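You operate a simulated robot arm through the tools that you are given. There is no shell and no other tool.

You are at the controls of a simulated robot arm. One attempt, no reset.

TASK
Get the top of the long bench ready for work. At the end: the blue token is on the top of the long bench; the grind knob is turned to rough; the red token is on the top of the long bench; the green token is on the top of the long bench; whatever was shut is shut again. Leave all else as you found it, and nothing knocked over.

Only the result counts: the job must be done as asked and must still hold three seconds after the hand-in. Knocking over, shifting, dropping, spilling or breaking anything else fails it.

THE ROBOT
A 6-joint arm with a two-finger parallel gripper, fixed in place. Base frame: the origin is at the foot of the arm, x ahead of it, y to its left, z up; the work surface is at about z = 85. Lengths are in cm, angles in rad, forces in N, time in s.
With the tool pointing down near the work surface it reaches from about 26 to 68 cm from the base axis. Its first joint turns from -1.152 to 1.152 rad. Payload 2.9 kg.
The TCP is the grasp point between the finger pads, 3 cm short of the fingertips. In the tool frame z runs along the fingers and y along their closing line. The gripper opens to 11 cm. The fingers are 2 cm wide and 1 cm thick; the gripper's body (4.8 by 11.2 cm) begins 5.5 cm behind the TCP.
Orientation is that of the tool frame in the base frame, as a unit quaternion [w, x, y, z]. With the fingers straight down and closing along the base's y, the tool's x points along the base's -x, its y along +y and its z along -z.

THE INTERFACE
- The arm moves only by the tool nudge_tool. Its argument "rows" is a list of rows, each an object of numbers (a shift or turn left out is 0, a gripper value left out holds the last): "tx", "ty", "tz": the shift along the tool's x, y, z in units of 25 mm (1.0 is 25 mm); "ax", "ay", "az": the turn, a rotation vector about the tool's x, y, z in units of 8 degrees (1.0 is 8 degrees). In form: [{"tx": .., "ty": .., "tz": .., "ax": .., "ay": .., "az": ..}, ...]. A call has 1 to 20 rows; each row shifts and turns the commanded pose from where the row before left it, along the tool's axes as they then stand. "hand" is the gripper command, from -1 (shut) to 1 (fully open), values between in proportion, set as the call begins (left out, the last holds). A call with a number of a shift or a turn outside -1 to 1 is refused whole. Each row takes 0.2 s and may step no farther than 5 cm and 0.15 rad from the row before; otherwise, or with a gripper value out of range, the whole call is refused. Where a pose cannot be reached the arm comes as near as it can. A force on the tool above 40 N (or 10 N above the force at the start of the call, whichever is more), or a blocked arm, ends the call early, and 0.2 s more pass. Each finger travels about 10.8 cm/s and halts on what it meets, pressing with about 32 N; the grip force reading is that of the motor and also rises with nothing between the fingers. The clock runs only during rows and for 0.2 s after the last one: add rows that do not move to give the fingers time. It gives the time, the measured TCP pose, the force on the tool (base axes), the opening and the grip force at its end, in the units of the frame above (readings bear some noise), with the torque about the TCP (base axes, N m) and any sound that the robot's microphone picked up.
- Cameras (640 x 400 px; columns grow to the right, rows downward): "scene" is fixed at [9.85, 45.13, 139.56]; the picture's right is [-0.52, -0.85, 0.00], its down [-0.37, 0.23, -0.90] and it looks along [0.77, -0.47, -0.44] (base axes); focal length 242 px, centre (320, 200). "wrist" rides on the gripper at [7.2, 1.7, -10.3] in the tool frame; the picture's right is [-0.23, 0.97, 0.00], its down [-0.76, -0.18, -0.62] and it looks along [-0.61, -0.14, 0.78] (tool axes); focal length 222 px, centre (320, 200). There is no depth. A picture from a camera that has moved, and an enlarged one, comes with that camera's place and axes in the base frame and with its lens.
- grab_frame(camera): a new picture of that camera. No time passes.
- inspect(camera, box): a new picture of the part [left, top, right, bottom] of that camera's present view, enlarged. No time passes.
- finish_job(): hands the job in; it is judged then, once.

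Nothing tells you positions but the pictures and the camera data. Unless the task says otherwise, let go and move clear before handing in.

The tools are called by a JSON object that holds its "name" and its "arguments". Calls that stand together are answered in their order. nudge_tool: Moves the arm, as the interface text tells. Its arguments: {"type":"object","properties":{"rows":{"type":"array"},"hand":{"type":"number"}},"required":["rows"]} The other tools are called the same way: grab_frame (camera) takes a picture; inspect (camera, box) takes an enlarged picture of a part of a camera's view; finish_job () hands the job in.

At the start:

```text
clock: 0.0
tool_pos: [31.47, 4.59, 133.22]
tcp_rot: [0.001, 0.001, 1.0, 0.002]
ft_force: [-0.6, -0.4, 0.6]
torque: [0.0, -0.01, -0.04]
grip_width: 10.97
gripper_force: 0.0
```

scene: 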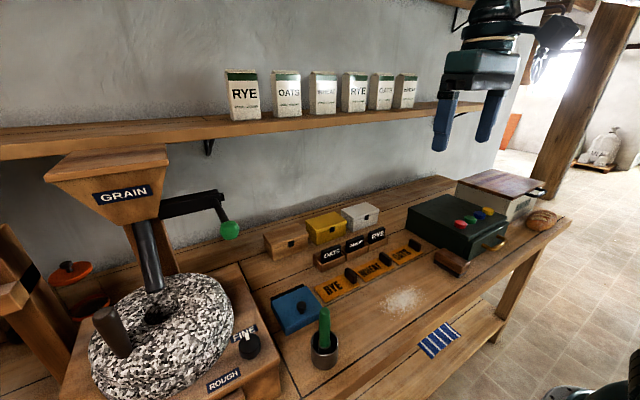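
wrist: 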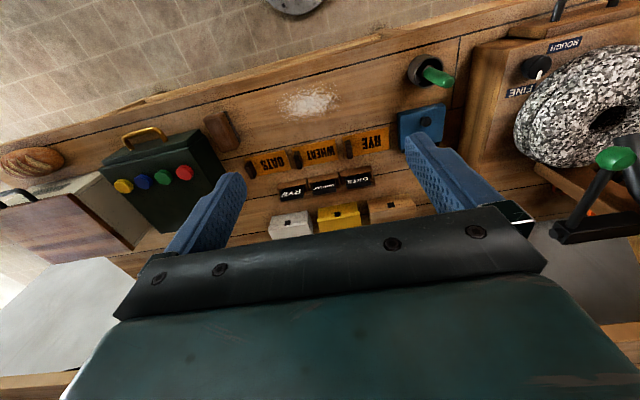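

I see a bench with a grain mill, a knob marked FINE/ROUGH, a dark green case carrying coloured discs, small boxes and label plates. I'll look closer before moving.

{"name": "inspect", "arguments": {"camera": "scene", "box": [390, 170, 570, 290]}}

{"name": "inspect", "arguments": {"camera": "scene", "box": [180, 280, 360, 400]}}

{"name": "inspect", "arguments": {"camera": "scene", "box": [250, 190, 430, 310]}}

{"name": "inspect", "arguments": {"camera": "wrist", "box": [80, 90, 260, 210]}}

{"name": "inspect", "arguments": {"camera": "wrist", "box": [460, 20, 640, 140]}}

{"name": "inspect", "arguments": {"camera": "wrist", "box": [230, 100, 410, 220]}}

```text
3.33 times, centred on (480, 230) of scene
camera zoom: at [9.85, 45.13, 139.56], right [-0.52, -0.85, 0.0], down [-0.37, 0.23, -0.9], along [0.77, -0.47, -0.44], focal length 808 px, centre (-213, 100)
```

zoom: 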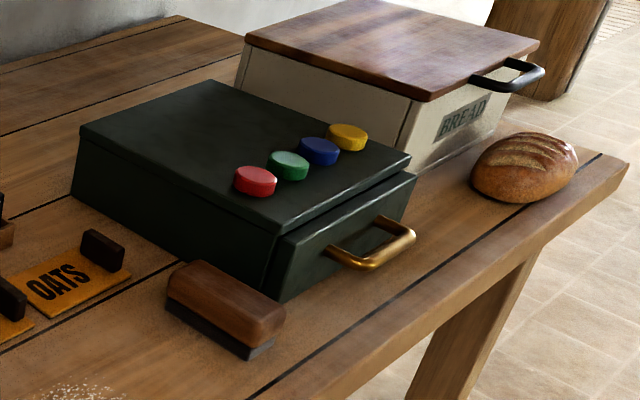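

```text
3.33 times, centred on (270, 340) of scene
camera zoom: at [9.85, 45.13, 139.56], right [-0.52, -0.85, 0.0], down [-0.37, 0.23, -0.9], along [0.77, -0.47, -0.44], focal length 808 px, centre (487, -267)
```

zoom: 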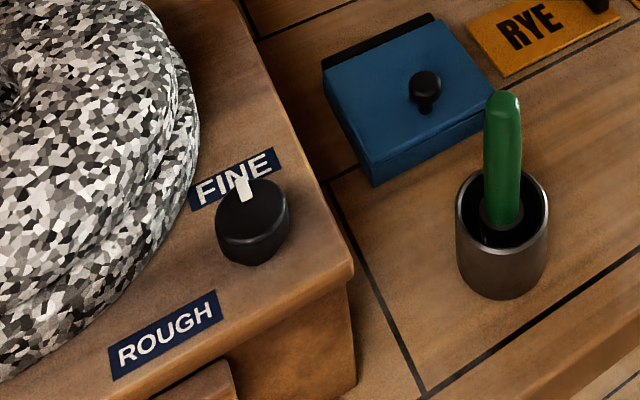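

```text
3.33 times, centred on (340, 250) of scene
camera zoom: at [9.85, 45.13, 139.56], right [-0.52, -0.85, 0.0], down [-0.37, 0.23, -0.9], along [0.77, -0.47, -0.44], focal length 808 px, centre (253, 33)
```

zoom: 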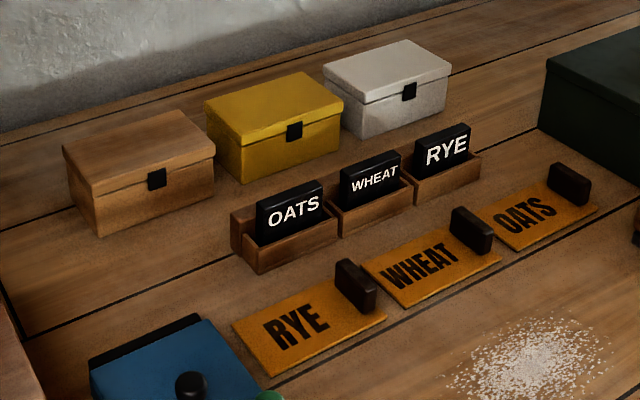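

```text
3.33 times, centred on (170, 150) of wrist
camera zoom: at [24.26, 6.32, 143.47], right [0.23, 0.97, 0.0], down [0.76, -0.18, 0.62], along [0.61, -0.14, -0.78], focal length 740 px, centre (820, 367)
```

zoom: 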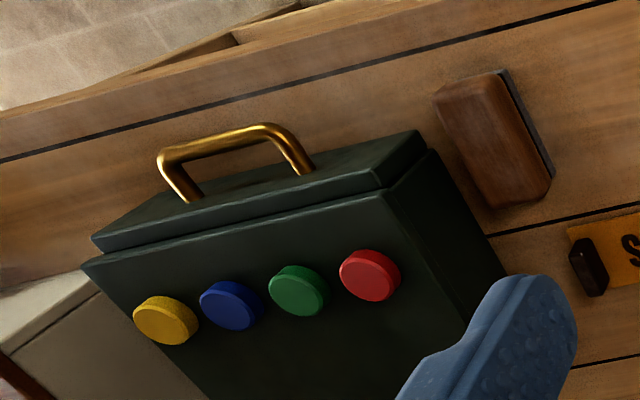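

```text
3.33 times, centred on (550, 80) of wrist
camera zoom: at [24.26, 6.32, 143.47], right [0.23, 0.97, 0.0], down [0.76, -0.18, 0.62], along [0.61, -0.14, -0.78], focal length 740 px, centre (-447, 600)
```

zoom: 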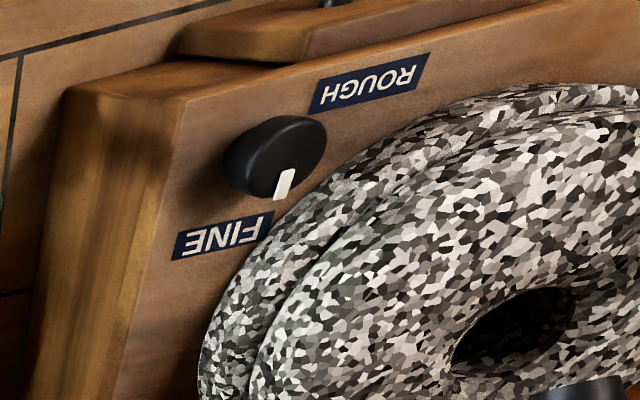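

```text
3.33 times, centred on (320, 160) of wrist
camera zoom: at [24.26, 6.32, 143.47], right [0.23, 0.97, 0.0], down [0.76, -0.18, 0.62], along [0.61, -0.14, -0.78], focal length 740 px, centre (320, 333)
```

zoom: 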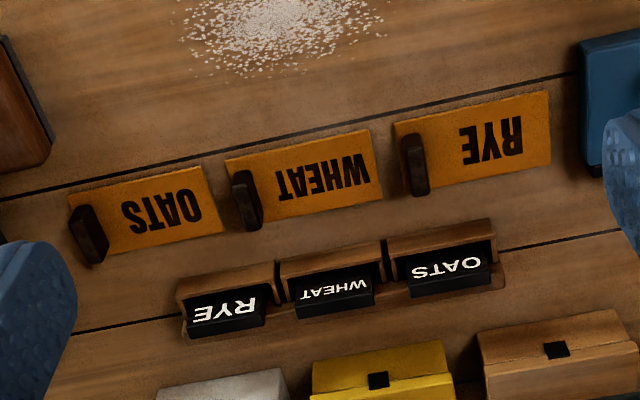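

The coloured discs sit in a row on top of the dark case at about x 45, y -34 to -52, z 95. The grind knob is near (39, 42, 99) and points at FINE. I'll move the wrist camera over the case to see whether the discs are loose tokens or buttons.

{"name": "nudge_tool", "arguments": {"rows": [{"tx": -0.1, "ty": -0.5, "tz": 0.2}, {"tx": -0.2, "ty": -0.95, "tz": 0.43}, {"tx": -0.2, "ty": -0.95, "tz": 0.43}, {"tx": -0.2, "ty": -0.95, "tz": 0.43}, {"tx": -0.2, "ty": -0.95, "tz": 0.43}, {"tx": -0.2, "ty": -0.95, "tz": 0.43}, {"tx": -0.2, "ty": -0.95, "tz": 0.43}, {"tx": -0.2, "ty": -0.95, "tz": 0.43}, {"tx": -0.2, "ty": -0.95, "tz": 0.43}, {"tx": -0.2, "ty": -0.95, "tz": 0.43}, {"tx": -0.2, "ty": -0.95, "tz": 0.43}, {"tx": -0.2, "ty": -0.95, "tz": 0.43}, {"tx": -0.2, "ty": -0.95, "tz": 0.43}, {"tx": -0.2, "ty": -0.95, "tz": 0.43}, {"tx": -0.2, "ty": -0.95, "tz": 0.43}, {"tx": -0.2, "ty": -0.95, "tz": 0.43}, {"tx": -0.2, "ty": -0.95, "tz": 0.43}, {"tx": -0.1, "ty": -0.4, "tz": 0.2}, {}]}}

{"name": "grab_frame", "arguments": {"camera": "wrist"}}

{"name": "grab_frame", "arguments": {"camera": "scene"}}

```text
clock: 4.0
tool_pos: [39.92, -35.73, 114.85]
tcp_rot: [0.0, 0.0, 1.0, 0.001]
ft_force: [-0.3, 0.1, 0.1]
torque: [-0.01, 0.03, -0.01]
grip_width: 10.97
gripper_force: 0.0
```

```text
taken
camera wrist: at [32.77, -34.06, 125.19], right [0.23, 0.97, 0.0], down [0.76, -0.18, 0.62], along [0.61, -0.14, -0.78], focal length 222 px, centre (320, 200)
```

wrist: 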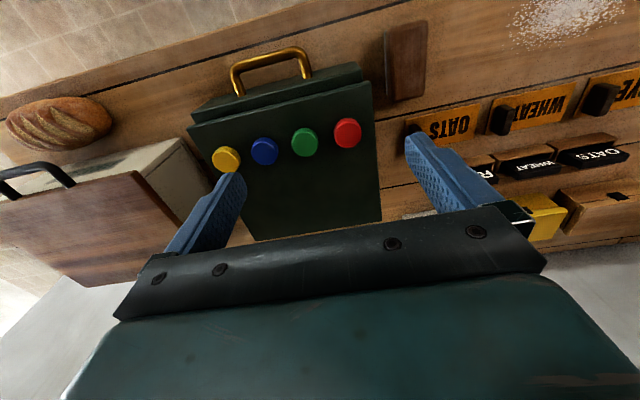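

```text
taken
```

scene: 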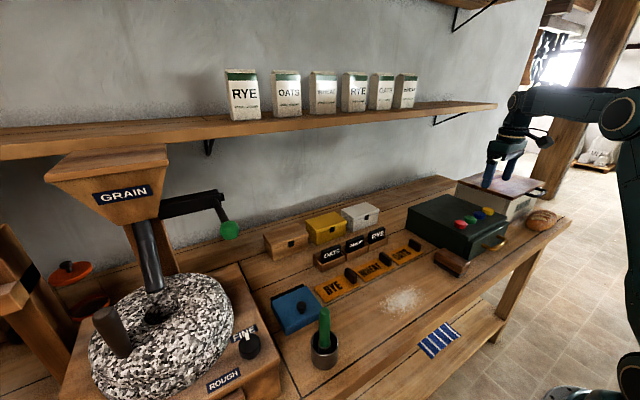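

The arm is now above the case and all four discs are in clear view. I'll enlarge them.

{"name": "inspect", "arguments": {"camera": "wrist", "box": [190, 90, 390, 215]}}

{"name": "inspect", "arguments": {"camera": "wrist", "box": [190, 40, 290, 102]}}

{"name": "inspect", "arguments": {"camera": "scene", "box": [430, 190, 530, 252]}}

```text
3.20 times, centred on (290, 152) of wrist
camera zoom: at [32.77, -34.06, 125.19], right [0.23, 0.97, 0.0], down [0.76, -0.18, 0.62], along [0.61, -0.14, -0.78], focal length 711 px, centre (416, 352)
```

zoom: 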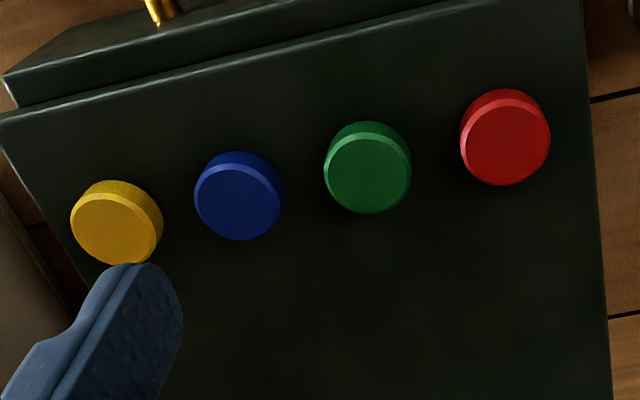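

```text
6.40 times, centred on (240, 71) of wrist
camera zoom: at [32.77, -34.06, 125.19], right [0.23, 0.97, 0.0], down [0.76, -0.18, 0.62], along [0.61, -0.14, -0.78], focal length 1422 px, centre (832, 1026)
```

zoom: 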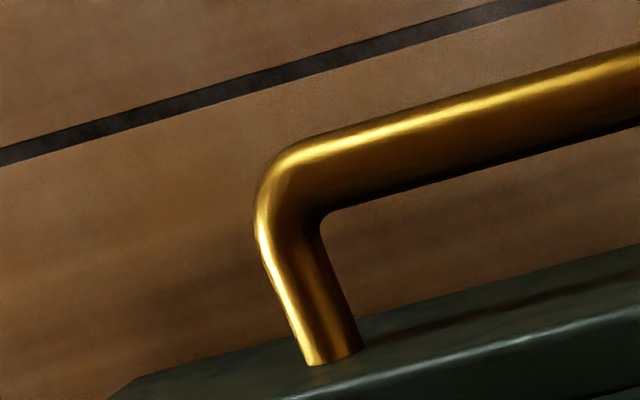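

```text
6.40 times, centred on (480, 221) of scene
camera zoom: at [9.85, 45.13, 139.56], right [-0.52, -0.85, 0.0], down [-0.37, 0.23, -0.9], along [0.77, -0.47, -0.44], focal length 1551 px, centre (-704, 66)
```

zoom: 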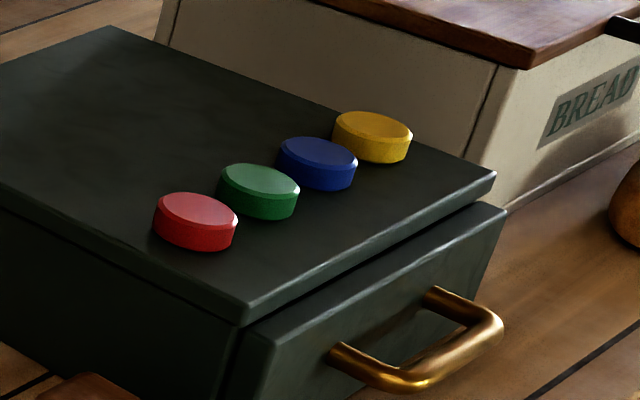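

The discs look like separate loose pucks about 4.5 cm across, resting on the case top. I'll turn the gripper 90° so it closes along x, clear of the neighbouring discs, then take another look.

{"name": "nudge_tool", "arguments": {"rows": [{"az": 0.5}, {"az": 0.95}, {"az": 0.95}, {"az": 0.95}, {"az": 0.95}, {"az": 0.95}, {"az": 0.95}, {"az": 0.95}, {"az": 0.95}, {"az": 0.95}, {"az": 0.95}, {"az": 0.95}, {"az": 0.3}, {}]}}

{"name": "grab_frame", "arguments": {"camera": "wrist"}}

```text
clock: 7.0
tool_pos: [39.93, -35.56, 114.82]
tcp_rot: [-0.002, 0.708, 0.706, 0.0]
ft_force: [-0.4, -0.2, -0.3]
torque: [-0.03, -0.03, 0.01]
grip_width: 11.01
gripper_force: 0.0
```

```text
taken
camera wrist: at [41.66, -28.38, 125.11], right [0.97, -0.23, 0.0], down [-0.18, -0.76, 0.62], along [-0.14, -0.61, -0.78], focal length 222 px, centre (320, 200)
```

wrist: 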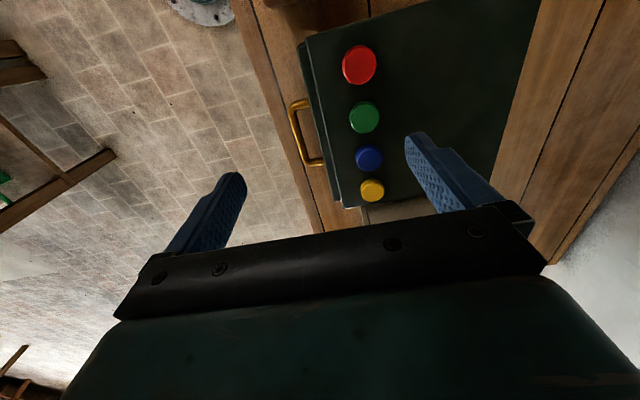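

In this view red is at about (45.2, -33.1), green at (45.1, -39.1), blue at (45.2, -45.1) and yellow at (45.1, -51.1), with tops near z 96. I'll come down above red.

{"name": "nudge_tool", "arguments": {"rows": [{"tx": 0.123, "ty": 0.265, "tz": 0.5}, {"tx": 0.123, "ty": 0.265, "tz": 0.7}, {"tx": 0.123, "ty": 0.265, "tz": 0.7}, {"tx": 0.123, "ty": 0.265, "tz": 0.7}, {"tx": 0.123, "ty": 0.265, "tz": 0.7}, {"tx": 0.123, "ty": 0.265, "tz": 0.7}, {"tx": 0.123, "ty": 0.265, "tz": 0.7}, {"tx": 0.1, "ty": 0.265, "tz": 0.7}, {}]}}

{"name": "grab_frame", "arguments": {"camera": "wrist"}}

{"name": "inspect", "arguments": {"camera": "scene", "box": [420, 160, 580, 260]}}

```text
clock: 9.0
tool_pos: [45.15, -33.28, 101.12]
tcp_rot: [0.0, 0.707, 0.707, 0.0]
ft_force: [0.5, -0.1, 0.6]
torque: [0.02, 0.02, -0.01]
grip_width: 11.01
gripper_force: 0.0
```

```text
taken
camera wrist: at [46.9, -25.96, 111.41], right [0.97, -0.23, 0.0], down [-0.18, -0.76, 0.62], along [-0.14, -0.61, -0.78], focal length 222 px, centre (320, 200)
```

wrist: 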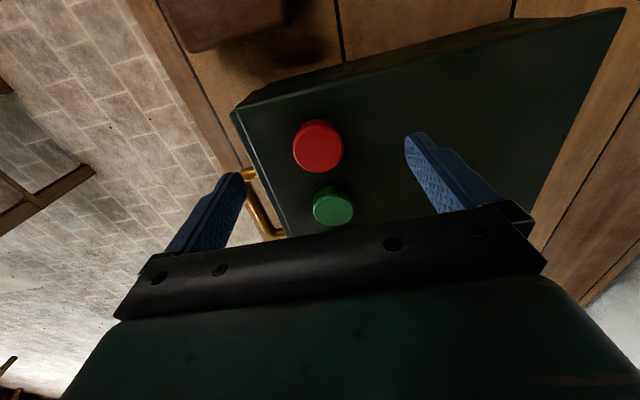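

```text
4.00 times, centred on (500, 210) of scene
camera zoom: at [9.85, 45.13, 139.56], right [-0.52, -0.85, 0.0], down [-0.37, 0.23, -0.9], along [0.77, -0.47, -0.44], focal length 970 px, centre (-400, 160)
```

zoom: 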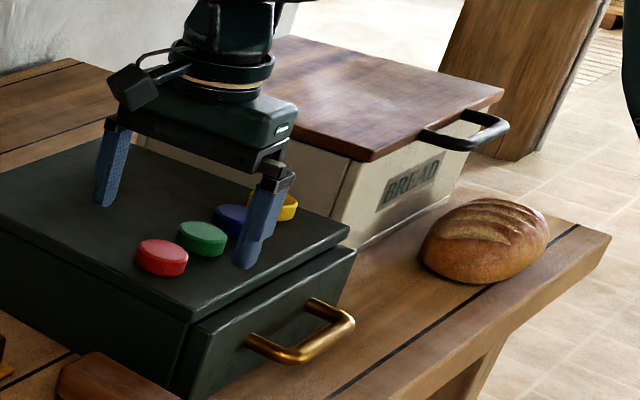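

Red is centred between the open fingers. I'll lower carefully so the fingertips straddle it just above the case top.

{"name": "nudge_tool", "arguments": {"rows": [{"tx": 0.05, "tz": 0.4}, {"tx": 0.05, "tz": 0.4}, {"tz": 0.3}, {"tz": 0.15}, {}]}}

{"name": "inspect", "arguments": {"camera": "scene", "box": [430, 190, 530, 252]}}

{"name": "grab_frame", "arguments": {"camera": "wrist"}}

```text
clock: 10.2
tool_pos: [45.19, -32.89, 98.1]
tcp_rot: [-0.001, 0.708, 0.706, 0.0]
ft_force: [0.5, -0.2, -0.5]
torque: [-0.01, 0.03, 0.01]
grip_width: 11.01
gripper_force: 0.0
```

```text
6.40 times, centred on (480, 221) of scene
camera zoom: at [9.85, 45.13, 139.56], right [-0.52, -0.85, 0.0], down [-0.37, 0.23, -0.9], along [0.77, -0.47, -0.44], focal length 1551 px, centre (-704, 66)
```

zoom: 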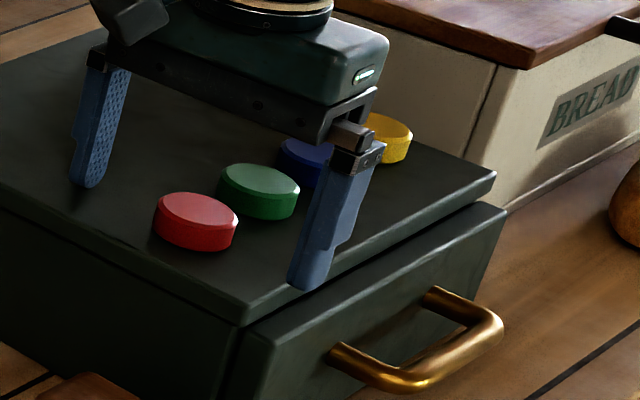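

```text
taken
camera wrist: at [46.94, -25.72, 108.39], right [0.97, -0.23, 0.0], down [-0.18, -0.76, 0.62], along [-0.14, -0.61, -0.78], focal length 222 px, centre (320, 200)
```

wrist: 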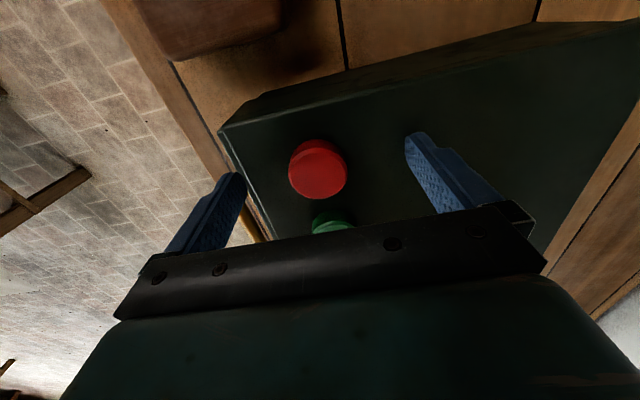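

The fingertips straddle red and sit just above the case surface. I'll lower a few millimetres more and close the gripper.

{"name": "nudge_tool", "arguments": {"rows": [{"tz": 0.06}, {"tz": 0.06}, {}]}}

{"name": "nudge_tool", "arguments": {"rows": [{}, {}, {}, {}, {}], "hand": -1}}

{"name": "inspect", "arguments": {"camera": "scene", "box": [430, 190, 530, 252]}}

```text
clock: 11.0
tool_pos: [45.15, -32.83, 98.11]
tcp_rot: [0.0, 0.707, 0.707, 0.001]
ft_force: [-1.6, -1.5, 9.1]
torque: [-0.12, 0.51, 0.1]
grip_width: 10.99
gripper_force: 0.2
```

```text
clock: 12.2
tool_pos: [44.99, -32.9, 98.03]
tcp_rot: [0.0, 0.708, 0.707, 0.001]
ft_force: [-9.7, -1.3, 20.2]
torque: [-0.11, 0.63, -0.08]
grip_width: 3.58
gripper_force: 32.2
```

```text
6.40 times, centred on (480, 221) of scene
camera zoom: at [9.79, 45.15, 139.56], right [-0.52, -0.85, 0.0], down [-0.37, 0.23, -0.9], along [0.77, -0.47, -0.44], focal length 1551 px, centre (-704, 66)
```

zoom: 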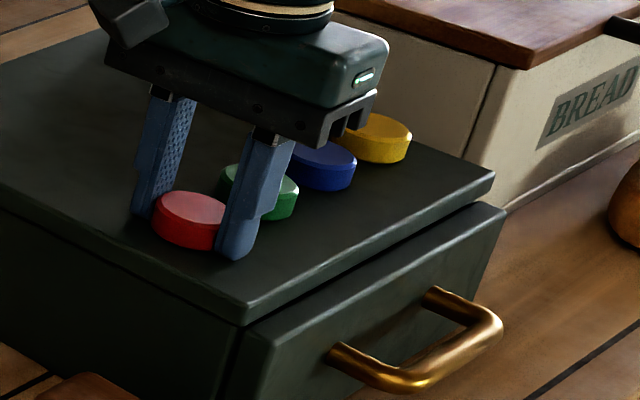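

The fingers have closed on red at 3.6 cm and the tips are lightly touching the case top. I'll lift a few millimetres and watch the force to see whether the disc comes free.

{"name": "nudge_tool", "arguments": {"rows": [{"tz": -0.06}, {"tz": -0.06}, {}]}}

{"name": "nudge_tool", "arguments": {"rows": [{"tz": -0.06}, {"tz": -0.06}, {}]}}

{"name": "inspect", "arguments": {"camera": "scene", "box": [430, 190, 530, 252]}}

```text
clock: 13.0
tool_pos: [45.23, -32.86, 98.22]
tcp_rot: [-0.001, 0.706, 0.708, 0.001]
ft_force: [0.6, 0.2, 0.4]
torque: [0.0, -0.02, 0.01]
grip_width: 3.56
gripper_force: 32.4
```

```text
clock: 13.8
tool_pos: [45.29, -33.0, 98.53]
tcp_rot: [0.0, 0.706, 0.708, 0.001]
ft_force: [0.2, 0.3, -0.8]
torque: [0.01, 0.01, 0.0]
grip_width: 3.55
gripper_force: 32.1
```

```text
6.40 times, centred on (480, 221) of scene
camera zoom: at [9.85, 45.13, 139.56], right [-0.52, -0.85, 0.0], down [-0.37, 0.23, -0.9], along [0.77, -0.47, -0.44], focal length 1551 px, centre (-704, 66)
```

zoom: 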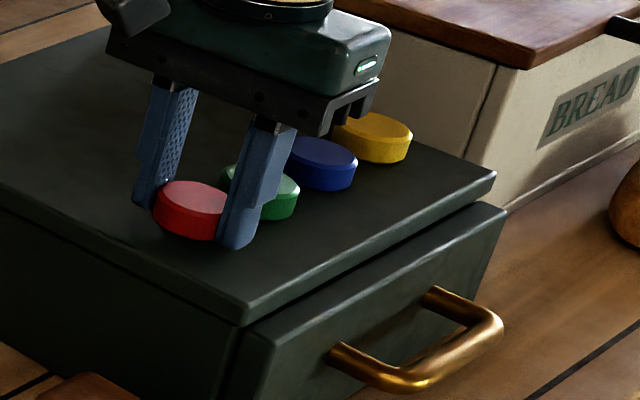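

Red lifted freely with no resistance, so the discs are loose tokens. I'll carry it over to the clear bench area near (36, -9).

{"name": "nudge_tool", "arguments": {"rows": [{"tz": -0.4}, {"tz": -0.7}, {"tz": -0.7}, {"tz": -0.7}, {"tz": -0.7}, {"tx": 0.4, "ty": -0.155}, {"tx": 0.8, "ty": -0.31}, {"tx": 0.8, "ty": -0.31}, {"tx": 0.8, "ty": -0.31}, {"tx": 0.8, "ty": -0.31}, {"tx": 0.8, "ty": -0.31}, {"tx": 0.8, "ty": -0.31}, {"tx": 0.8, "ty": -0.31}, {"tx": 0.8, "ty": -0.31}, {"tx": 0.8, "ty": -0.31}, {"tx": 0.8, "ty": -0.31}, {"tx": 0.8, "ty": -0.31}, {"tx": 0.4, "ty": -0.155}, {}]}}

{"name": "grab_frame", "arguments": {"camera": "wrist"}}

{"name": "grab_frame", "arguments": {"camera": "scene"}}

```text
clock: 17.8
tool_pos: [35.81, -8.99, 106.48]
tcp_rot: [-0.001, 0.707, 0.707, 0.0]
ft_force: [-0.5, -1.5, 0.2]
torque: [-0.01, 0.0, 0.05]
grip_width: 3.53
gripper_force: 31.8
```

```text
taken
camera wrist: at [37.54, -1.73, 116.81], right [0.97, -0.23, 0.0], down [-0.18, -0.76, 0.62], along [-0.14, -0.61, -0.78], focal length 222 px, centre (320, 200)
```

wrist: 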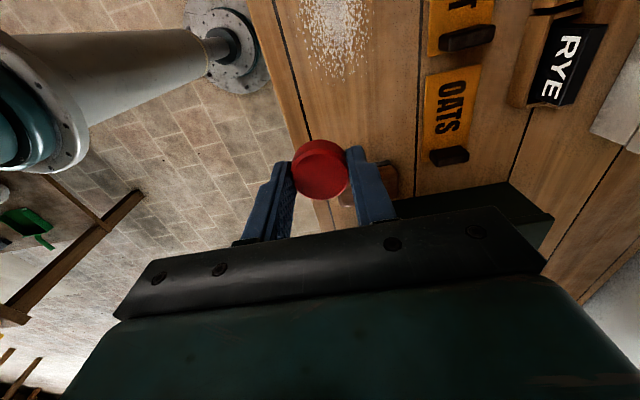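

```text
taken
```

scene: 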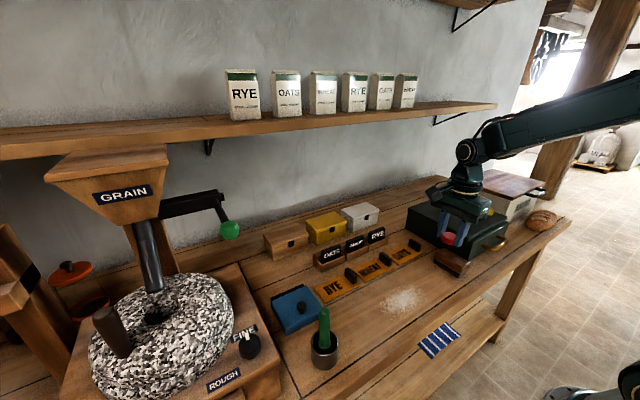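

The token is over open bench, but the flour reaches to about y -7, so I'll shift to (37, -11.5) and lower it there.

{"name": "nudge_tool", "arguments": {"rows": [{"tx": -0.5, "ty": 0.24}, {"tx": -0.5, "ty": 0.24}, {"tz": 0.6}, {"tz": 0.8}, {"tz": 0.8}, {"tz": 0.8}, {"tz": 0.8}, {"tz": 0.8}, {"tz": 0.8}, {"tz": 0.5}, {}]}}

{"name": "grab_frame", "arguments": {"camera": "wrist"}}

{"name": "inspect", "arguments": {"camera": "scene", "box": [380, 220, 520, 307]}}

```text
clock: 20.2
tool_pos: [37.07, -11.39, 91.67]
tcp_rot: [0.0, 0.707, 0.707, 0.001]
ft_force: [0.4, -0.1, -0.2]
torque: [0.04, 0.01, 0.04]
grip_width: 3.53
gripper_force: 32.0
```

```text
taken
camera wrist: at [38.85, -4.14, 102.04], right [0.97, -0.23, 0.0], down [-0.18, -0.76, 0.62], along [-0.14, -0.61, -0.78], focal length 222 px, centre (320, 200)
```

wrist: 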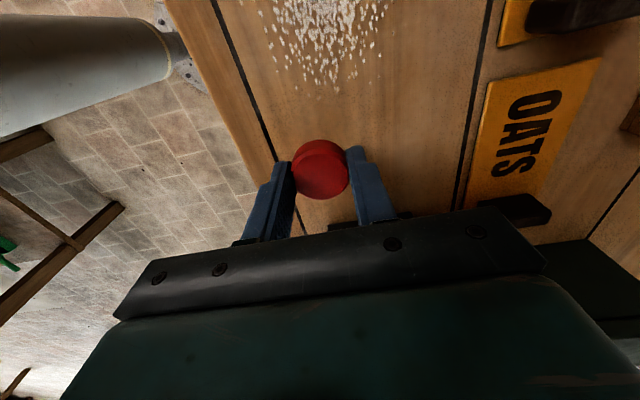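

```text
4.57 times, centred on (450, 264) of scene
camera zoom: at [9.85, 45.13, 139.56], right [-0.52, -0.85, 0.0], down [-0.37, 0.23, -0.9], along [0.77, -0.47, -0.44], focal length 1108 px, centre (-274, -90)
```

zoom: 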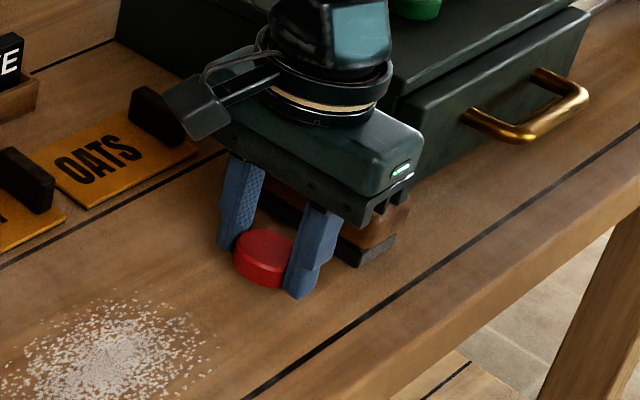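

Red is over bare planks with room on every side. I'll lower it slowly to contact.

{"name": "nudge_tool", "arguments": {"rows": [{"tz": 0.4}, {"tz": 0.4}, {"tz": 0.3}, {}]}}

{"name": "nudge_tool", "arguments": {"rows": [{"tz": 0.05}, {"tz": 0.05}, {"tz": 0.05}, {}]}}

```text
clock: 21.2
tool_pos: [37.22, -11.42, 89.09]
tcp_rot: [0.0, 0.707, 0.707, 0.001]
ft_force: [-0.9, -0.2, -0.1]
torque: [-0.05, 0.02, -0.01]
grip_width: 3.54
gripper_force: 31.9
```

```text
clock: 22.2
tool_pos: [37.16, -11.38, 88.73]
tcp_rot: [-0.001, 0.707, 0.707, 0.001]
ft_force: [-1.0, -0.3, -0.8]
torque: [-0.03, 0.01, 0.01]
grip_width: 3.56
gripper_force: 32.4
```

{"name": "nudge_tool", "arguments": {"rows": [{"tz": 0.05}, {"tz": 0.05}, {"tz": 0.05}, {}]}}

{"name": "nudge_tool", "arguments": {"rows": [{"tz": 0.04}, {"tz": 0.04}, {}]}}

```text
clock: 23.2
tool_pos: [37.02, -11.4, 88.41]
tcp_rot: [-0.001, 0.707, 0.708, 0.0]
ft_force: [0.6, 0.1, -0.1]
torque: [0.0, 0.02, -0.03]
grip_width: 3.53
gripper_force: 32.1
```

```text
clock: 24.0
tool_pos: [37.08, -11.45, 88.21]
tcp_rot: [-0.002, 0.707, 0.707, 0.001]
ft_force: [0.7, -0.2, 0.8]
torque: [0.02, -0.02, -0.01]
grip_width: 3.57
gripper_force: 32.0
```

No contact yet at z 88.2, so I'm still lowering in millimetre steps.

{"name": "nudge_tool", "arguments": {"rows": [{"tz": 0.03}, {"tz": 0.03}, {}]}}

{"name": "inspect", "arguments": {"camera": "scene", "box": [410, 240, 470, 278]}}

```text
clock: 24.8
tool_pos: [37.1, -11.41, 87.97]
tcp_rot: [0.0, 0.707, 0.707, 0.001]
ft_force: [0.0, -0.4, -0.3]
torque: [0.03, 0.0, -0.02]
grip_width: 3.52
gripper_force: 31.6
```

```text
10.53 times, centred on (440, 259) of scene
camera zoom: at [9.85, 45.13, 139.56], right [-0.52, -0.85, 0.0], down [-0.37, 0.23, -0.9], along [0.77, -0.47, -0.44], focal length 2552 px, centre (-943, -421)
```

zoom: 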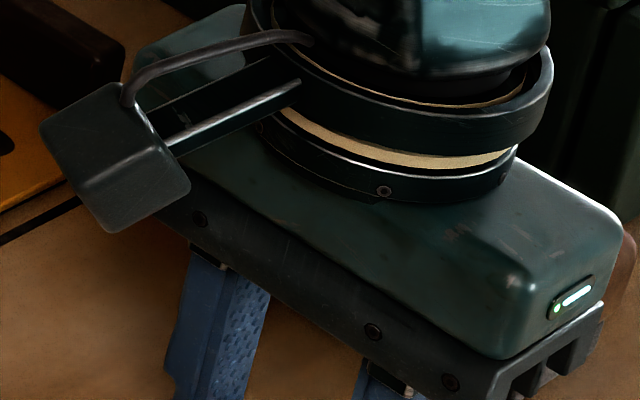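

{"name": "nudge_tool", "arguments": {"rows": [{"tz": 0.03}, {"tz": 0.03}, {}]}}

{"name": "inspect", "arguments": {"camera": "scene", "box": [410, 255, 480, 299]}}

```text
clock: 25.8
tool_pos: [37.14, -11.39, 87.92]
tcp_rot: [0.0, 0.707, 0.707, 0.001]
ft_force: [-0.3, 0.0, 4.2]
torque: [-0.01, 0.11, 0.01]
grip_width: 3.55
gripper_force: 32.2
stopped in row 3: the force on the tool passed its limit at 41 N (the readings are from after the stop); the commanded pose is now the measured one
```

```text
9.09 times, centred on (445, 277) of scene
camera zoom: at [9.84, 45.13, 139.56], right [-0.52, -0.85, 0.0], down [-0.37, 0.23, -0.9], along [0.77, -0.47, -0.44], focal length 2204 px, centre (-816, -500)
```

zoom: 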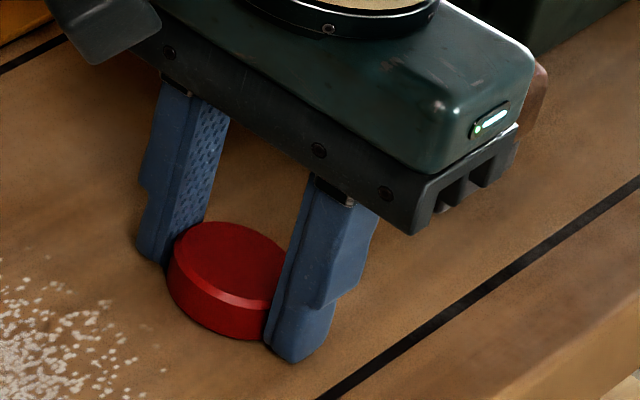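

Red is touching the bench at TCP z 87.9. I'll open the fingers partway and back straight up.

{"name": "nudge_tool", "arguments": {"rows": [{}, {}, {}, {}], "hand": 0.1}}

{"name": "nudge_tool", "arguments": {"rows": [{"tz": -0.2}, {"tz": -0.5}, {"tz": -0.8}, {"tz": -0.8}, {"tz": -0.8}, {"tz": -0.8}, {"tz": -0.8}, {"tz": -0.8}, {"tz": -0.8}, {"tz": -0.8}, {}]}}

{"name": "grab_frame", "arguments": {"camera": "scene"}}

{"name": "grab_frame", "arguments": {"camera": "wrist"}}

```text
clock: 26.8
tool_pos: [37.23, -11.35, 88.14]
tcp_rot: [0.001, 0.707, 0.707, 0.001]
ft_force: [2.8, -0.3, 6.7]
torque: [-0.03, 0.13, 0.01]
grip_width: 5.87
gripper_force: 0.1
```

```text
clock: 29.2
tool_pos: [37.1, -11.56, 105.8]
tcp_rot: [0.0, 0.707, 0.707, 0.001]
ft_force: [0.1, -0.5, 0.5]
torque: [-0.02, -0.01, -0.01]
grip_width: 6.07
gripper_force: 0.0
```

```text
taken
```

scene: 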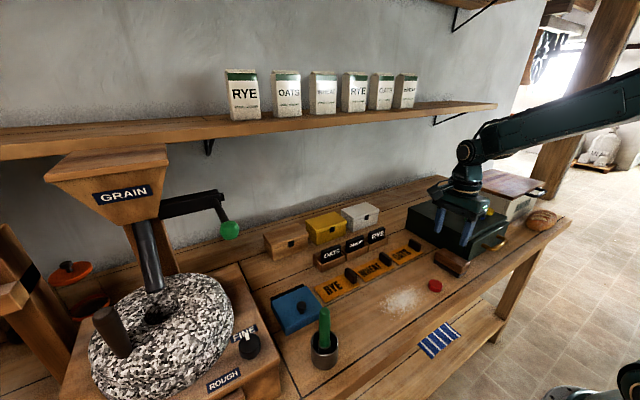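

```text
taken
camera wrist: at [38.81, -4.31, 116.04], right [0.97, -0.23, 0.0], down [-0.18, -0.76, 0.62], along [-0.14, -0.61, -0.78], focal length 222 px, centre (320, 200)
```

wrist: 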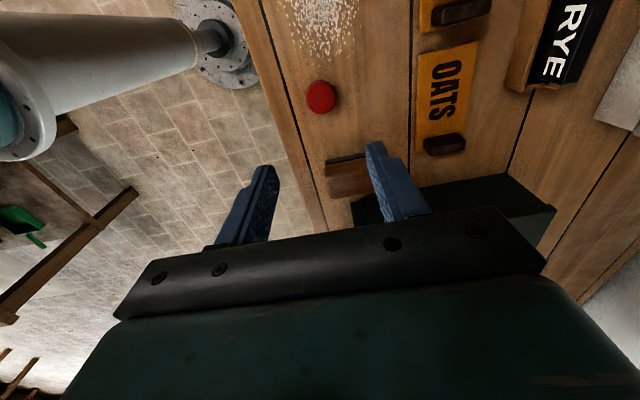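

Red rests on the bench at (37, -11.4). Next I'll go to green at about (45.1, -39.1).

{"name": "nudge_tool", "arguments": {"rows": [{"tx": -0.45, "ty": 0.13}, {"tx": -0.9, "ty": 0.265}, {"tx": -0.9, "ty": 0.265}, {"tx": -0.9, "ty": 0.265}, {"tx": -0.9, "ty": 0.265}, {"tx": -0.9, "ty": 0.265}, {"tx": -0.9, "ty": 0.265}, {"tx": -0.9, "ty": 0.265}, {"tx": -0.9, "ty": 0.265}, {"tx": -0.9, "ty": 0.265}, {"tx": -0.9, "ty": 0.265}, {"tx": -0.9, "ty": 0.265}, {"tx": -0.67, "ty": 0.18}, {"tz": 0.6}, {"tz": 0.6}, {}], "hand": 0.3}}

{"name": "grab_frame", "arguments": {"camera": "wrist"}}

{"name": "inspect", "arguments": {"camera": "scene", "box": [430, 190, 530, 252]}}

```text
clock: 32.6
tool_pos: [45.24, -38.97, 102.69]
tcp_rot: [0.0, 0.707, 0.708, 0.001]
ft_force: [-0.1, -0.2, -0.5]
torque: [-0.02, 0.0, -0.02]
grip_width: 7.12
gripper_force: 0.0
```

```text
taken
camera wrist: at [46.94, -31.71, 112.87], right [0.97, -0.23, 0.0], down [-0.18, -0.76, 0.62], along [-0.14, -0.61, -0.78], focal length 222 px, centre (320, 200)
```

wrist: 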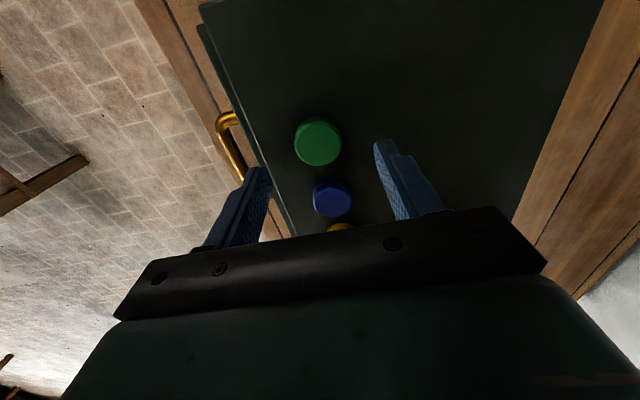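

```text
6.40 times, centred on (480, 221) of scene
camera zoom: at [9.85, 45.13, 139.56], right [-0.52, -0.85, 0.0], down [-0.37, 0.23, -0.9], along [0.77, -0.47, -0.44], focal length 1551 px, centre (-704, 66)
```

zoom: 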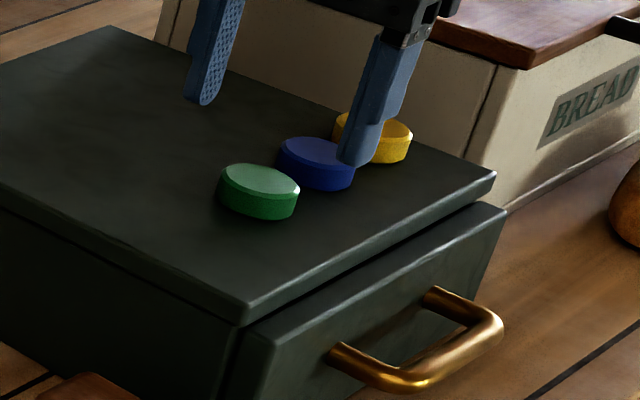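

Green is centred between the fingers. I'll descend and grip it.

{"name": "nudge_tool", "arguments": {"rows": [{"tz": 0.5}, {"tz": 0.6}, {"tz": 0.45}, {"tz": 0.18}, {}]}}

{"name": "nudge_tool", "arguments": {"rows": [{}, {}, {}, {}, {}], "hand": -1}}

{"name": "inspect", "arguments": {"camera": "scene", "box": [430, 190, 530, 252]}}

```text
clock: 33.8
tool_pos: [45.2, -38.99, 98.24]
tcp_rot: [-0.001, 0.708, 0.707, 0.001]
ft_force: [0.5, -0.5, -0.3]
torque: [-0.02, 0.01, 0.0]
grip_width: 7.14
gripper_force: 0.1
```

```text
clock: 35.0
tool_pos: [45.18, -38.96, 98.35]
tcp_rot: [-0.001, 0.707, 0.707, 0.001]
ft_force: [0.9, 0.7, 0.1]
torque: [-0.03, -0.02, -0.02]
grip_width: 3.4
gripper_force: 31.5
```

```text
6.40 times, centred on (480, 221) of scene
camera zoom: at [9.85, 45.13, 139.56], right [-0.52, -0.85, 0.0], down [-0.37, 0.23, -0.9], along [0.77, -0.47, -0.44], focal length 1551 px, centre (-704, 66)
```

zoom: 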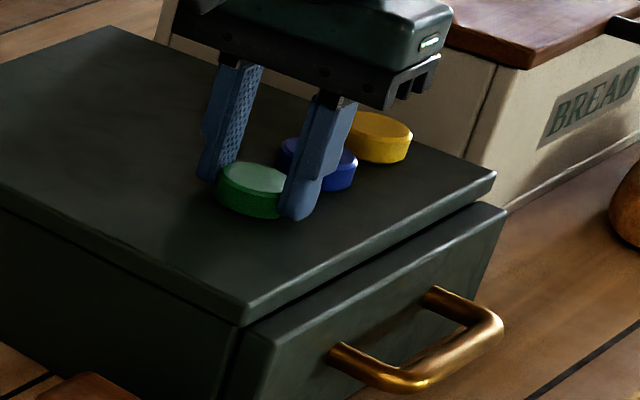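

Green is gripped firmly. I'll lift a little first to check the hold.

{"name": "nudge_tool", "arguments": {"rows": [{"tz": -0.1}, {"tz": -0.2}, {"tz": -0.4}, {}]}}

{"name": "inspect", "arguments": {"camera": "scene", "box": [430, 190, 530, 252]}}

{"name": "grab_frame", "arguments": {"camera": "wrist"}}

```text
clock: 36.0
tool_pos: [45.05, -38.9, 100.11]
tcp_rot: [0.0, 0.707, 0.707, 0.001]
ft_force: [0.1, -0.8, 1.0]
torque: [0.04, 0.02, 0.02]
grip_width: 3.42
gripper_force: 31.7
```

```text
6.40 times, centred on (480, 221) of scene
camera zoom: at [9.85, 45.13, 139.56], right [-0.52, -0.85, 0.0], down [-0.37, 0.23, -0.9], along [0.77, -0.47, -0.44], focal length 1551 px, centre (-704, 66)
```

zoom: 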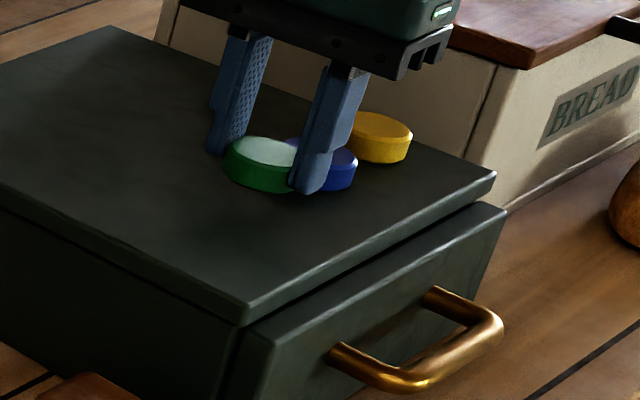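

```text
taken
camera wrist: at [46.85, -31.69, 110.35], right [0.97, -0.23, 0.0], down [-0.18, -0.76, 0.62], along [-0.14, -0.61, -0.78], focal length 222 px, centre (320, 200)
```

wrist: 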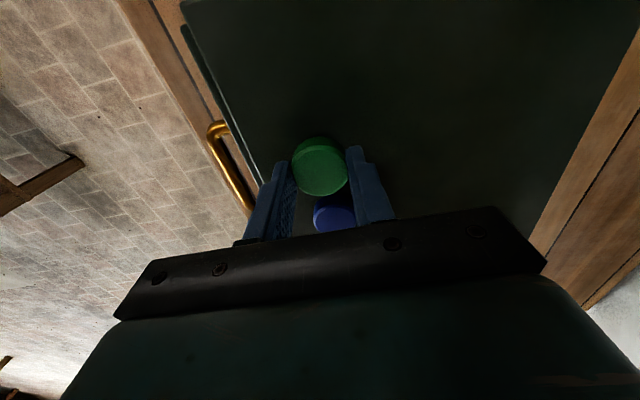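

Green is held well. I'll lift it and carry it to the open bench left of the flour, near (37, 10.5).

{"name": "nudge_tool", "arguments": {"rows": [{"tz": -0.6}, {"tz": -0.8}, {"tz": -0.8}, {"tz": -0.4}, {"tx": 0.4, "ty": -0.07}, {"tx": 0.9, "ty": -0.15}, {"tx": 0.95, "ty": -0.155}, {"tx": 0.95, "ty": -0.155}, {"tx": 0.95, "ty": -0.155}, {"tx": 0.95, "ty": -0.155}, {"tx": 0.95, "ty": -0.155}, {"tx": 0.95, "ty": -0.155}, {"tx": 0.95, "ty": -0.155}, {"tx": 0.95, "ty": -0.155}, {"tx": 0.95, "ty": -0.155}, {"tx": 0.95, "ty": -0.155}, {"tx": 0.95, "ty": -0.155}, {"tx": 0.95, "ty": -0.155}]}}

{"name": "nudge_tool", "arguments": {"rows": [{"tx": 0.95, "ty": -0.155}, {"tx": 0.95, "ty": -0.155}, {"tx": 0.95, "ty": -0.155}, {"tx": 0.95, "ty": -0.155}, {"tx": 0.95, "ty": -0.155}, {"tx": 0.95, "ty": -0.155}, {"tx": 0.95, "ty": -0.155}, {"tx": 0.5, "ty": -0.1}, {}]}}

{"name": "grab_frame", "arguments": {"camera": "wrist"}}

{"name": "grab_frame", "arguments": {"camera": "scene"}}

```text
clock: 39.8
tool_pos: [39.79, -7.15, 106.82]
tcp_rot: [0.0, 0.707, 0.707, 0.002]
ft_force: [-0.6, -1.0, -1.6]
torque: [0.02, -0.03, 0.01]
grip_width: 3.4
gripper_force: 32.0
```

```text
clock: 41.8
tool_pos: [36.72, 10.89, 106.81]
tcp_rot: [0.0, 0.707, 0.707, 0.001]
ft_force: [-1.2, 0.1, 0.0]
torque: [-0.01, 0.0, 0.0]
grip_width: 3.39
gripper_force: 32.2
```

```text
taken
camera wrist: at [38.49, 18.13, 117.07], right [0.97, -0.23, 0.0], down [-0.18, -0.76, 0.62], along [-0.14, -0.61, -0.78], focal length 222 px, centre (320, 200)
```

wrist: 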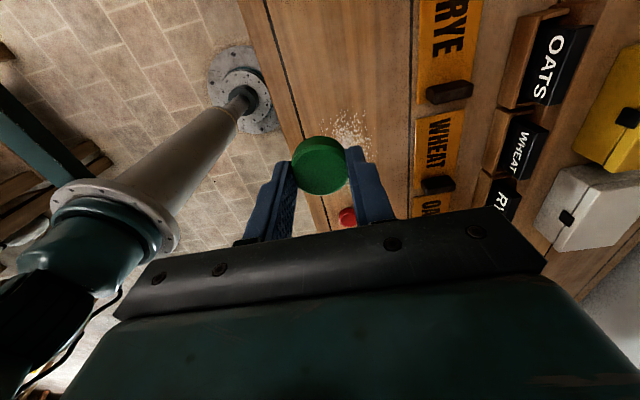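

```text
taken
```

scene: 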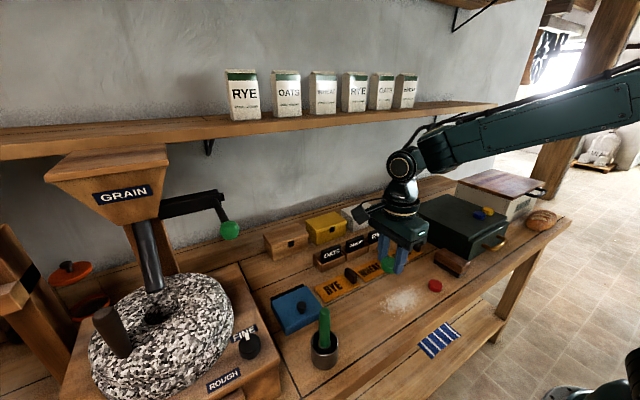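

Green is over clear bench at (36.7, 10.9), well away from the flour and the mug. I'll lower it.

{"name": "nudge_tool", "arguments": {"rows": [{"tx": 0.1, "tz": 0.6}, {"tx": 0.1, "tz": 0.8}, {"tz": 0.8}, {"tz": 0.8}, {"tz": 0.8}, {"tz": 0.8}, {"tz": 0.8}, {"tz": 0.8}, {"tz": 0.5}, {"tz": 0.3}, {}]}}

{"name": "nudge_tool", "arguments": {"rows": [{"tz": 0.05}, {"tz": 0.05}, {"tz": 0.03}, {}]}}

```text
clock: 44.2
tool_pos: [36.97, 11.24, 89.14]
tcp_rot: [0.001, 0.707, 0.707, 0.002]
ft_force: [0.7, 0.0, 0.0]
torque: [0.0, 0.0, 0.0]
grip_width: 3.4
gripper_force: 32.2
```

```text
clock: 45.2
tool_pos: [37.13, 11.2, 88.88]
tcp_rot: [0.0, 0.707, 0.707, 0.001]
ft_force: [0.2, 1.0, -0.5]
torque: [0.04, 0.03, 0.0]
grip_width: 3.42
gripper_force: 31.9
```

{"name": "nudge_tool", "arguments": {"rows": [{"tz": 0.05}, {"tz": 0.05}, {"tz": 0.05}, {"tz": 0.03}, {}]}}

{"name": "nudge_tool", "arguments": {"rows": [{"tz": 0.02}, {"tz": 0.02}, {}]}}

{"name": "nudge_tool", "arguments": {"rows": [{"tz": 0.02}, {"tz": 0.02}, {}]}}

```text
clock: 46.4
tool_pos: [36.84, 11.17, 88.45]
tcp_rot: [0.0, 0.707, 0.707, 0.001]
ft_force: [0.3, -1.9, 11.8]
torque: [-0.1, -0.06, 0.01]
grip_width: 3.4
gripper_force: 32.1
```

```text
clock: 47.2
tool_pos: [36.91, 11.23, 88.48]
tcp_rot: [0.001, 0.707, 0.707, 0.002]
ft_force: [4.6, -0.6, 18.0]
torque: [-0.02, -0.09, -0.04]
grip_width: 3.39
gripper_force: 31.5
```

```text
clock: 48.0
tool_pos: [36.92, 11.26, 88.33]
tcp_rot: [0.0, 0.707, 0.707, 0.002]
ft_force: [6.5, -1.9, 20.9]
torque: [-0.06, -0.17, 0.0]
grip_width: 3.43
gripper_force: 32.4
```

Green is on the bench. I'll ease off the pressure, open the fingers and retreat upward.

{"name": "nudge_tool", "arguments": {"rows": [{"tz": -0.03}, {}]}}

{"name": "nudge_tool", "arguments": {"rows": [{}, {}, {}, {}], "hand": 0.2}}

{"name": "nudge_tool", "arguments": {"rows": [{"tz": -0.2}, {"tz": -0.5}, {"tz": -0.8}, {"tz": -0.8}, {"tz": -0.8}, {"tz": -0.8}, {"tz": -0.8}, {"tz": -0.8}, {"tz": -0.8}, {"tz": -0.8}, {}]}}

{"name": "grab_frame", "arguments": {"camera": "wrist"}}

{"name": "grab_frame", "arguments": {"camera": "scene"}}

```text
clock: 48.6
tool_pos: [36.71, 11.29, 88.26]
tcp_rot: [-0.002, 0.706, 0.708, 0.0]
ft_force: [3.1, -0.6, 13.7]
torque: [-0.01, -0.11, -0.04]
grip_width: 3.42
gripper_force: 31.5
```

```text
clock: 49.6
tool_pos: [36.75, 11.28, 88.16]
tcp_rot: [-0.001, 0.707, 0.707, 0.001]
ft_force: [0.5, 0.2, -0.3]
torque: [-0.01, 0.02, -0.02]
grip_width: 6.6
gripper_force: 0.1
```

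```text
clock: 52.0
tool_pos: [36.85, 11.25, 106.24]
tcp_rot: [-0.001, 0.707, 0.707, 0.001]
ft_force: [0.4, 0.4, -0.1]
torque: [-0.01, 0.0, 0.02]
grip_width: 6.6
gripper_force: 0.0
```

```text
taken
camera wrist: at [38.62, 18.5, 116.45], right [0.97, -0.23, 0.0], down [-0.18, -0.76, 0.62], along [-0.14, -0.61, -0.78], focal length 222 px, centre (320, 200)
```

wrist: 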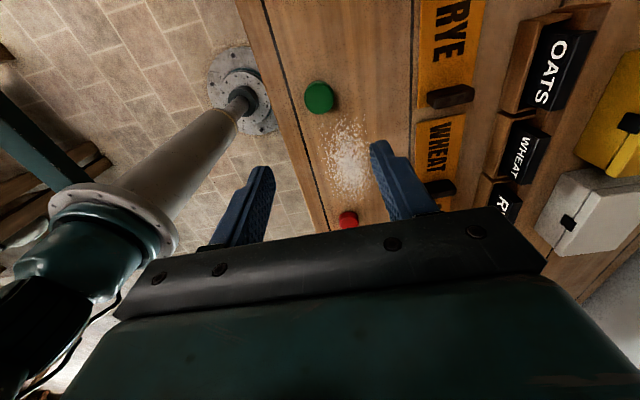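

```text
taken
```

scene: 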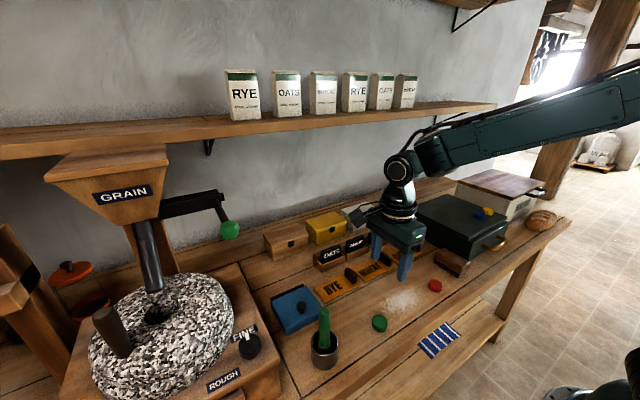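

Green is placed. Now I'll go back to the case for blue at about (45.2, -45).

{"name": "nudge_tool", "arguments": {"rows": [{"tx": -0.5, "ty": 0.075}, {"tx": -0.95, "ty": 0.141}, {"tx": -0.95, "ty": 0.141}, {"tx": -0.95, "ty": 0.141}, {"tx": -0.95, "ty": 0.141}, {"tx": -0.95, "ty": 0.141}, {"tx": -0.95, "ty": 0.141}, {"tx": -0.95, "ty": 0.141}, {"tx": -0.95, "ty": 0.141}, {"tx": -0.95, "ty": 0.141}, {"tx": -0.95, "ty": 0.141}, {"tx": -0.95, "ty": 0.141}]}}

{"name": "nudge_tool", "arguments": {"rows": [{"tx": -0.95, "ty": 0.141}, {"tx": -0.95, "ty": 0.141}, {"tx": -0.95, "ty": 0.141}, {"tx": -0.95, "ty": 0.141}, {"tx": -0.95, "ty": 0.141}, {"tx": -0.95, "ty": 0.141}, {"tx": -0.95, "ty": 0.141}, {"tx": -0.95, "ty": 0.141}, {"tx": -0.95, "ty": 0.141}, {"tx": -0.95, "ty": 0.141}, {"tx": -0.95, "ty": 0.141}, {"tx": -0.8, "ty": 0.14}, {"tz": 0.6}, {"tz": 0.6}, {}]}}

{"name": "grab_frame", "arguments": {"camera": "wrist"}}

{"name": "inspect", "arguments": {"camera": "scene", "box": [430, 190, 530, 252]}}

```text
clock: 54.6
tool_pos: [41.09, -16.33, 105.86]
tcp_rot: [-0.001, 0.707, 0.708, 0.001]
ft_force: [0.1, -0.5, -0.2]
torque: [0.0, 0.0, -0.02]
grip_width: 6.6
gripper_force: 0.1
```

```text
clock: 57.8
tool_pos: [44.9, -44.24, 102.86]
tcp_rot: [0.0, 0.707, 0.707, -0.001]
ft_force: [-0.3, -0.2, 0.2]
torque: [-0.01, -0.03, -0.02]
grip_width: 6.6
gripper_force: 0.1
```

```text
taken
camera wrist: at [46.7, -36.97, 113.17], right [0.97, -0.23, 0.0], down [-0.18, -0.76, 0.62], along [-0.14, -0.61, -0.78], focal length 222 px, centre (320, 200)
```

wrist: 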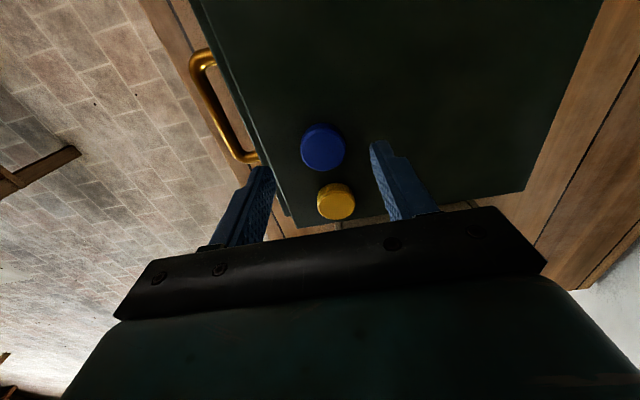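

```text
6.40 times, centred on (480, 221) of scene
camera zoom: at [9.85, 45.13, 139.56], right [-0.52, -0.85, 0.0], down [-0.37, 0.23, -0.9], along [0.77, -0.47, -0.44], focal length 1551 px, centre (-704, 66)
```

zoom: 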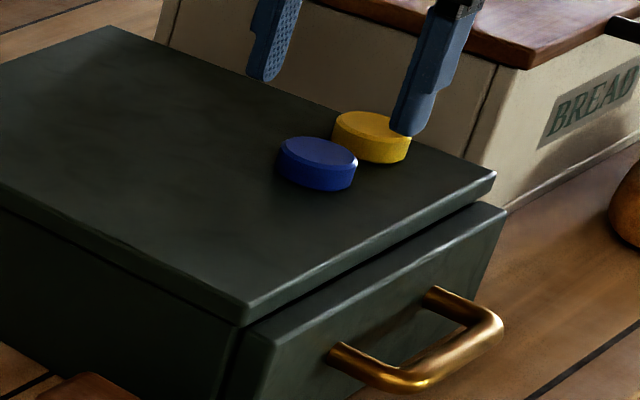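

Blue is about 0.8 cm further in -y than the TCP. I'll correct that, descend and grip.

{"name": "nudge_tool", "arguments": {"rows": [{"tx": -0.15, "ty": 0.05}, {"tx": -0.15, "ty": 0.05}, {"tz": 0.5}, {"tz": 0.6}, {"tz": 0.5}, {"tz": 0.2}, {}]}}

{"name": "inspect", "arguments": {"camera": "scene", "box": [430, 190, 530, 252]}}

{"name": "inspect", "arguments": {"camera": "wrist", "box": [220, 100, 460, 250]}}

```text
clock: 59.4
tool_pos: [45.53, -45.11, 98.5]
tcp_rot: [0.0, 0.707, 0.707, 0.001]
ft_force: [-0.7, -0.3, -0.5]
torque: [-0.05, -0.03, 0.01]
grip_width: 6.59
gripper_force: 0.1
```

```text
6.40 times, centred on (480, 221) of scene
camera zoom: at [9.85, 45.13, 139.56], right [-0.52, -0.85, 0.0], down [-0.37, 0.23, -0.9], along [0.77, -0.47, -0.44], focal length 1551 px, centre (-704, 66)
```

zoom: 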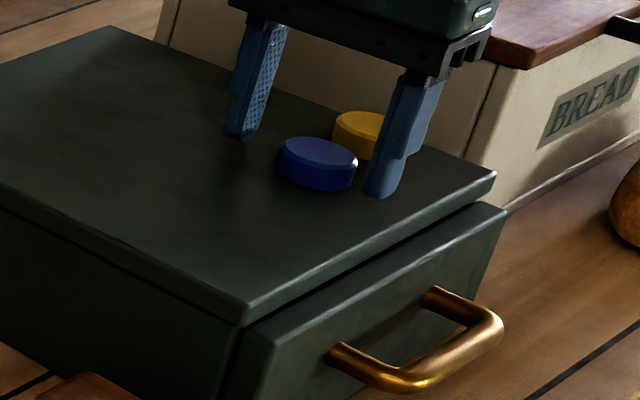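

```text
2.67 times, centred on (340, 175) of wrist
camera zoom: at [47.29, -37.82, 108.71], right [0.97, -0.23, 0.0], down [-0.18, -0.76, 0.62], along [-0.14, -0.61, -0.78], focal length 592 px, centre (267, 267)
```

zoom: 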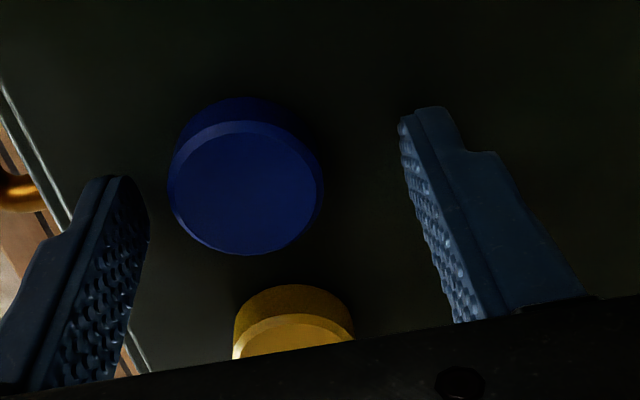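

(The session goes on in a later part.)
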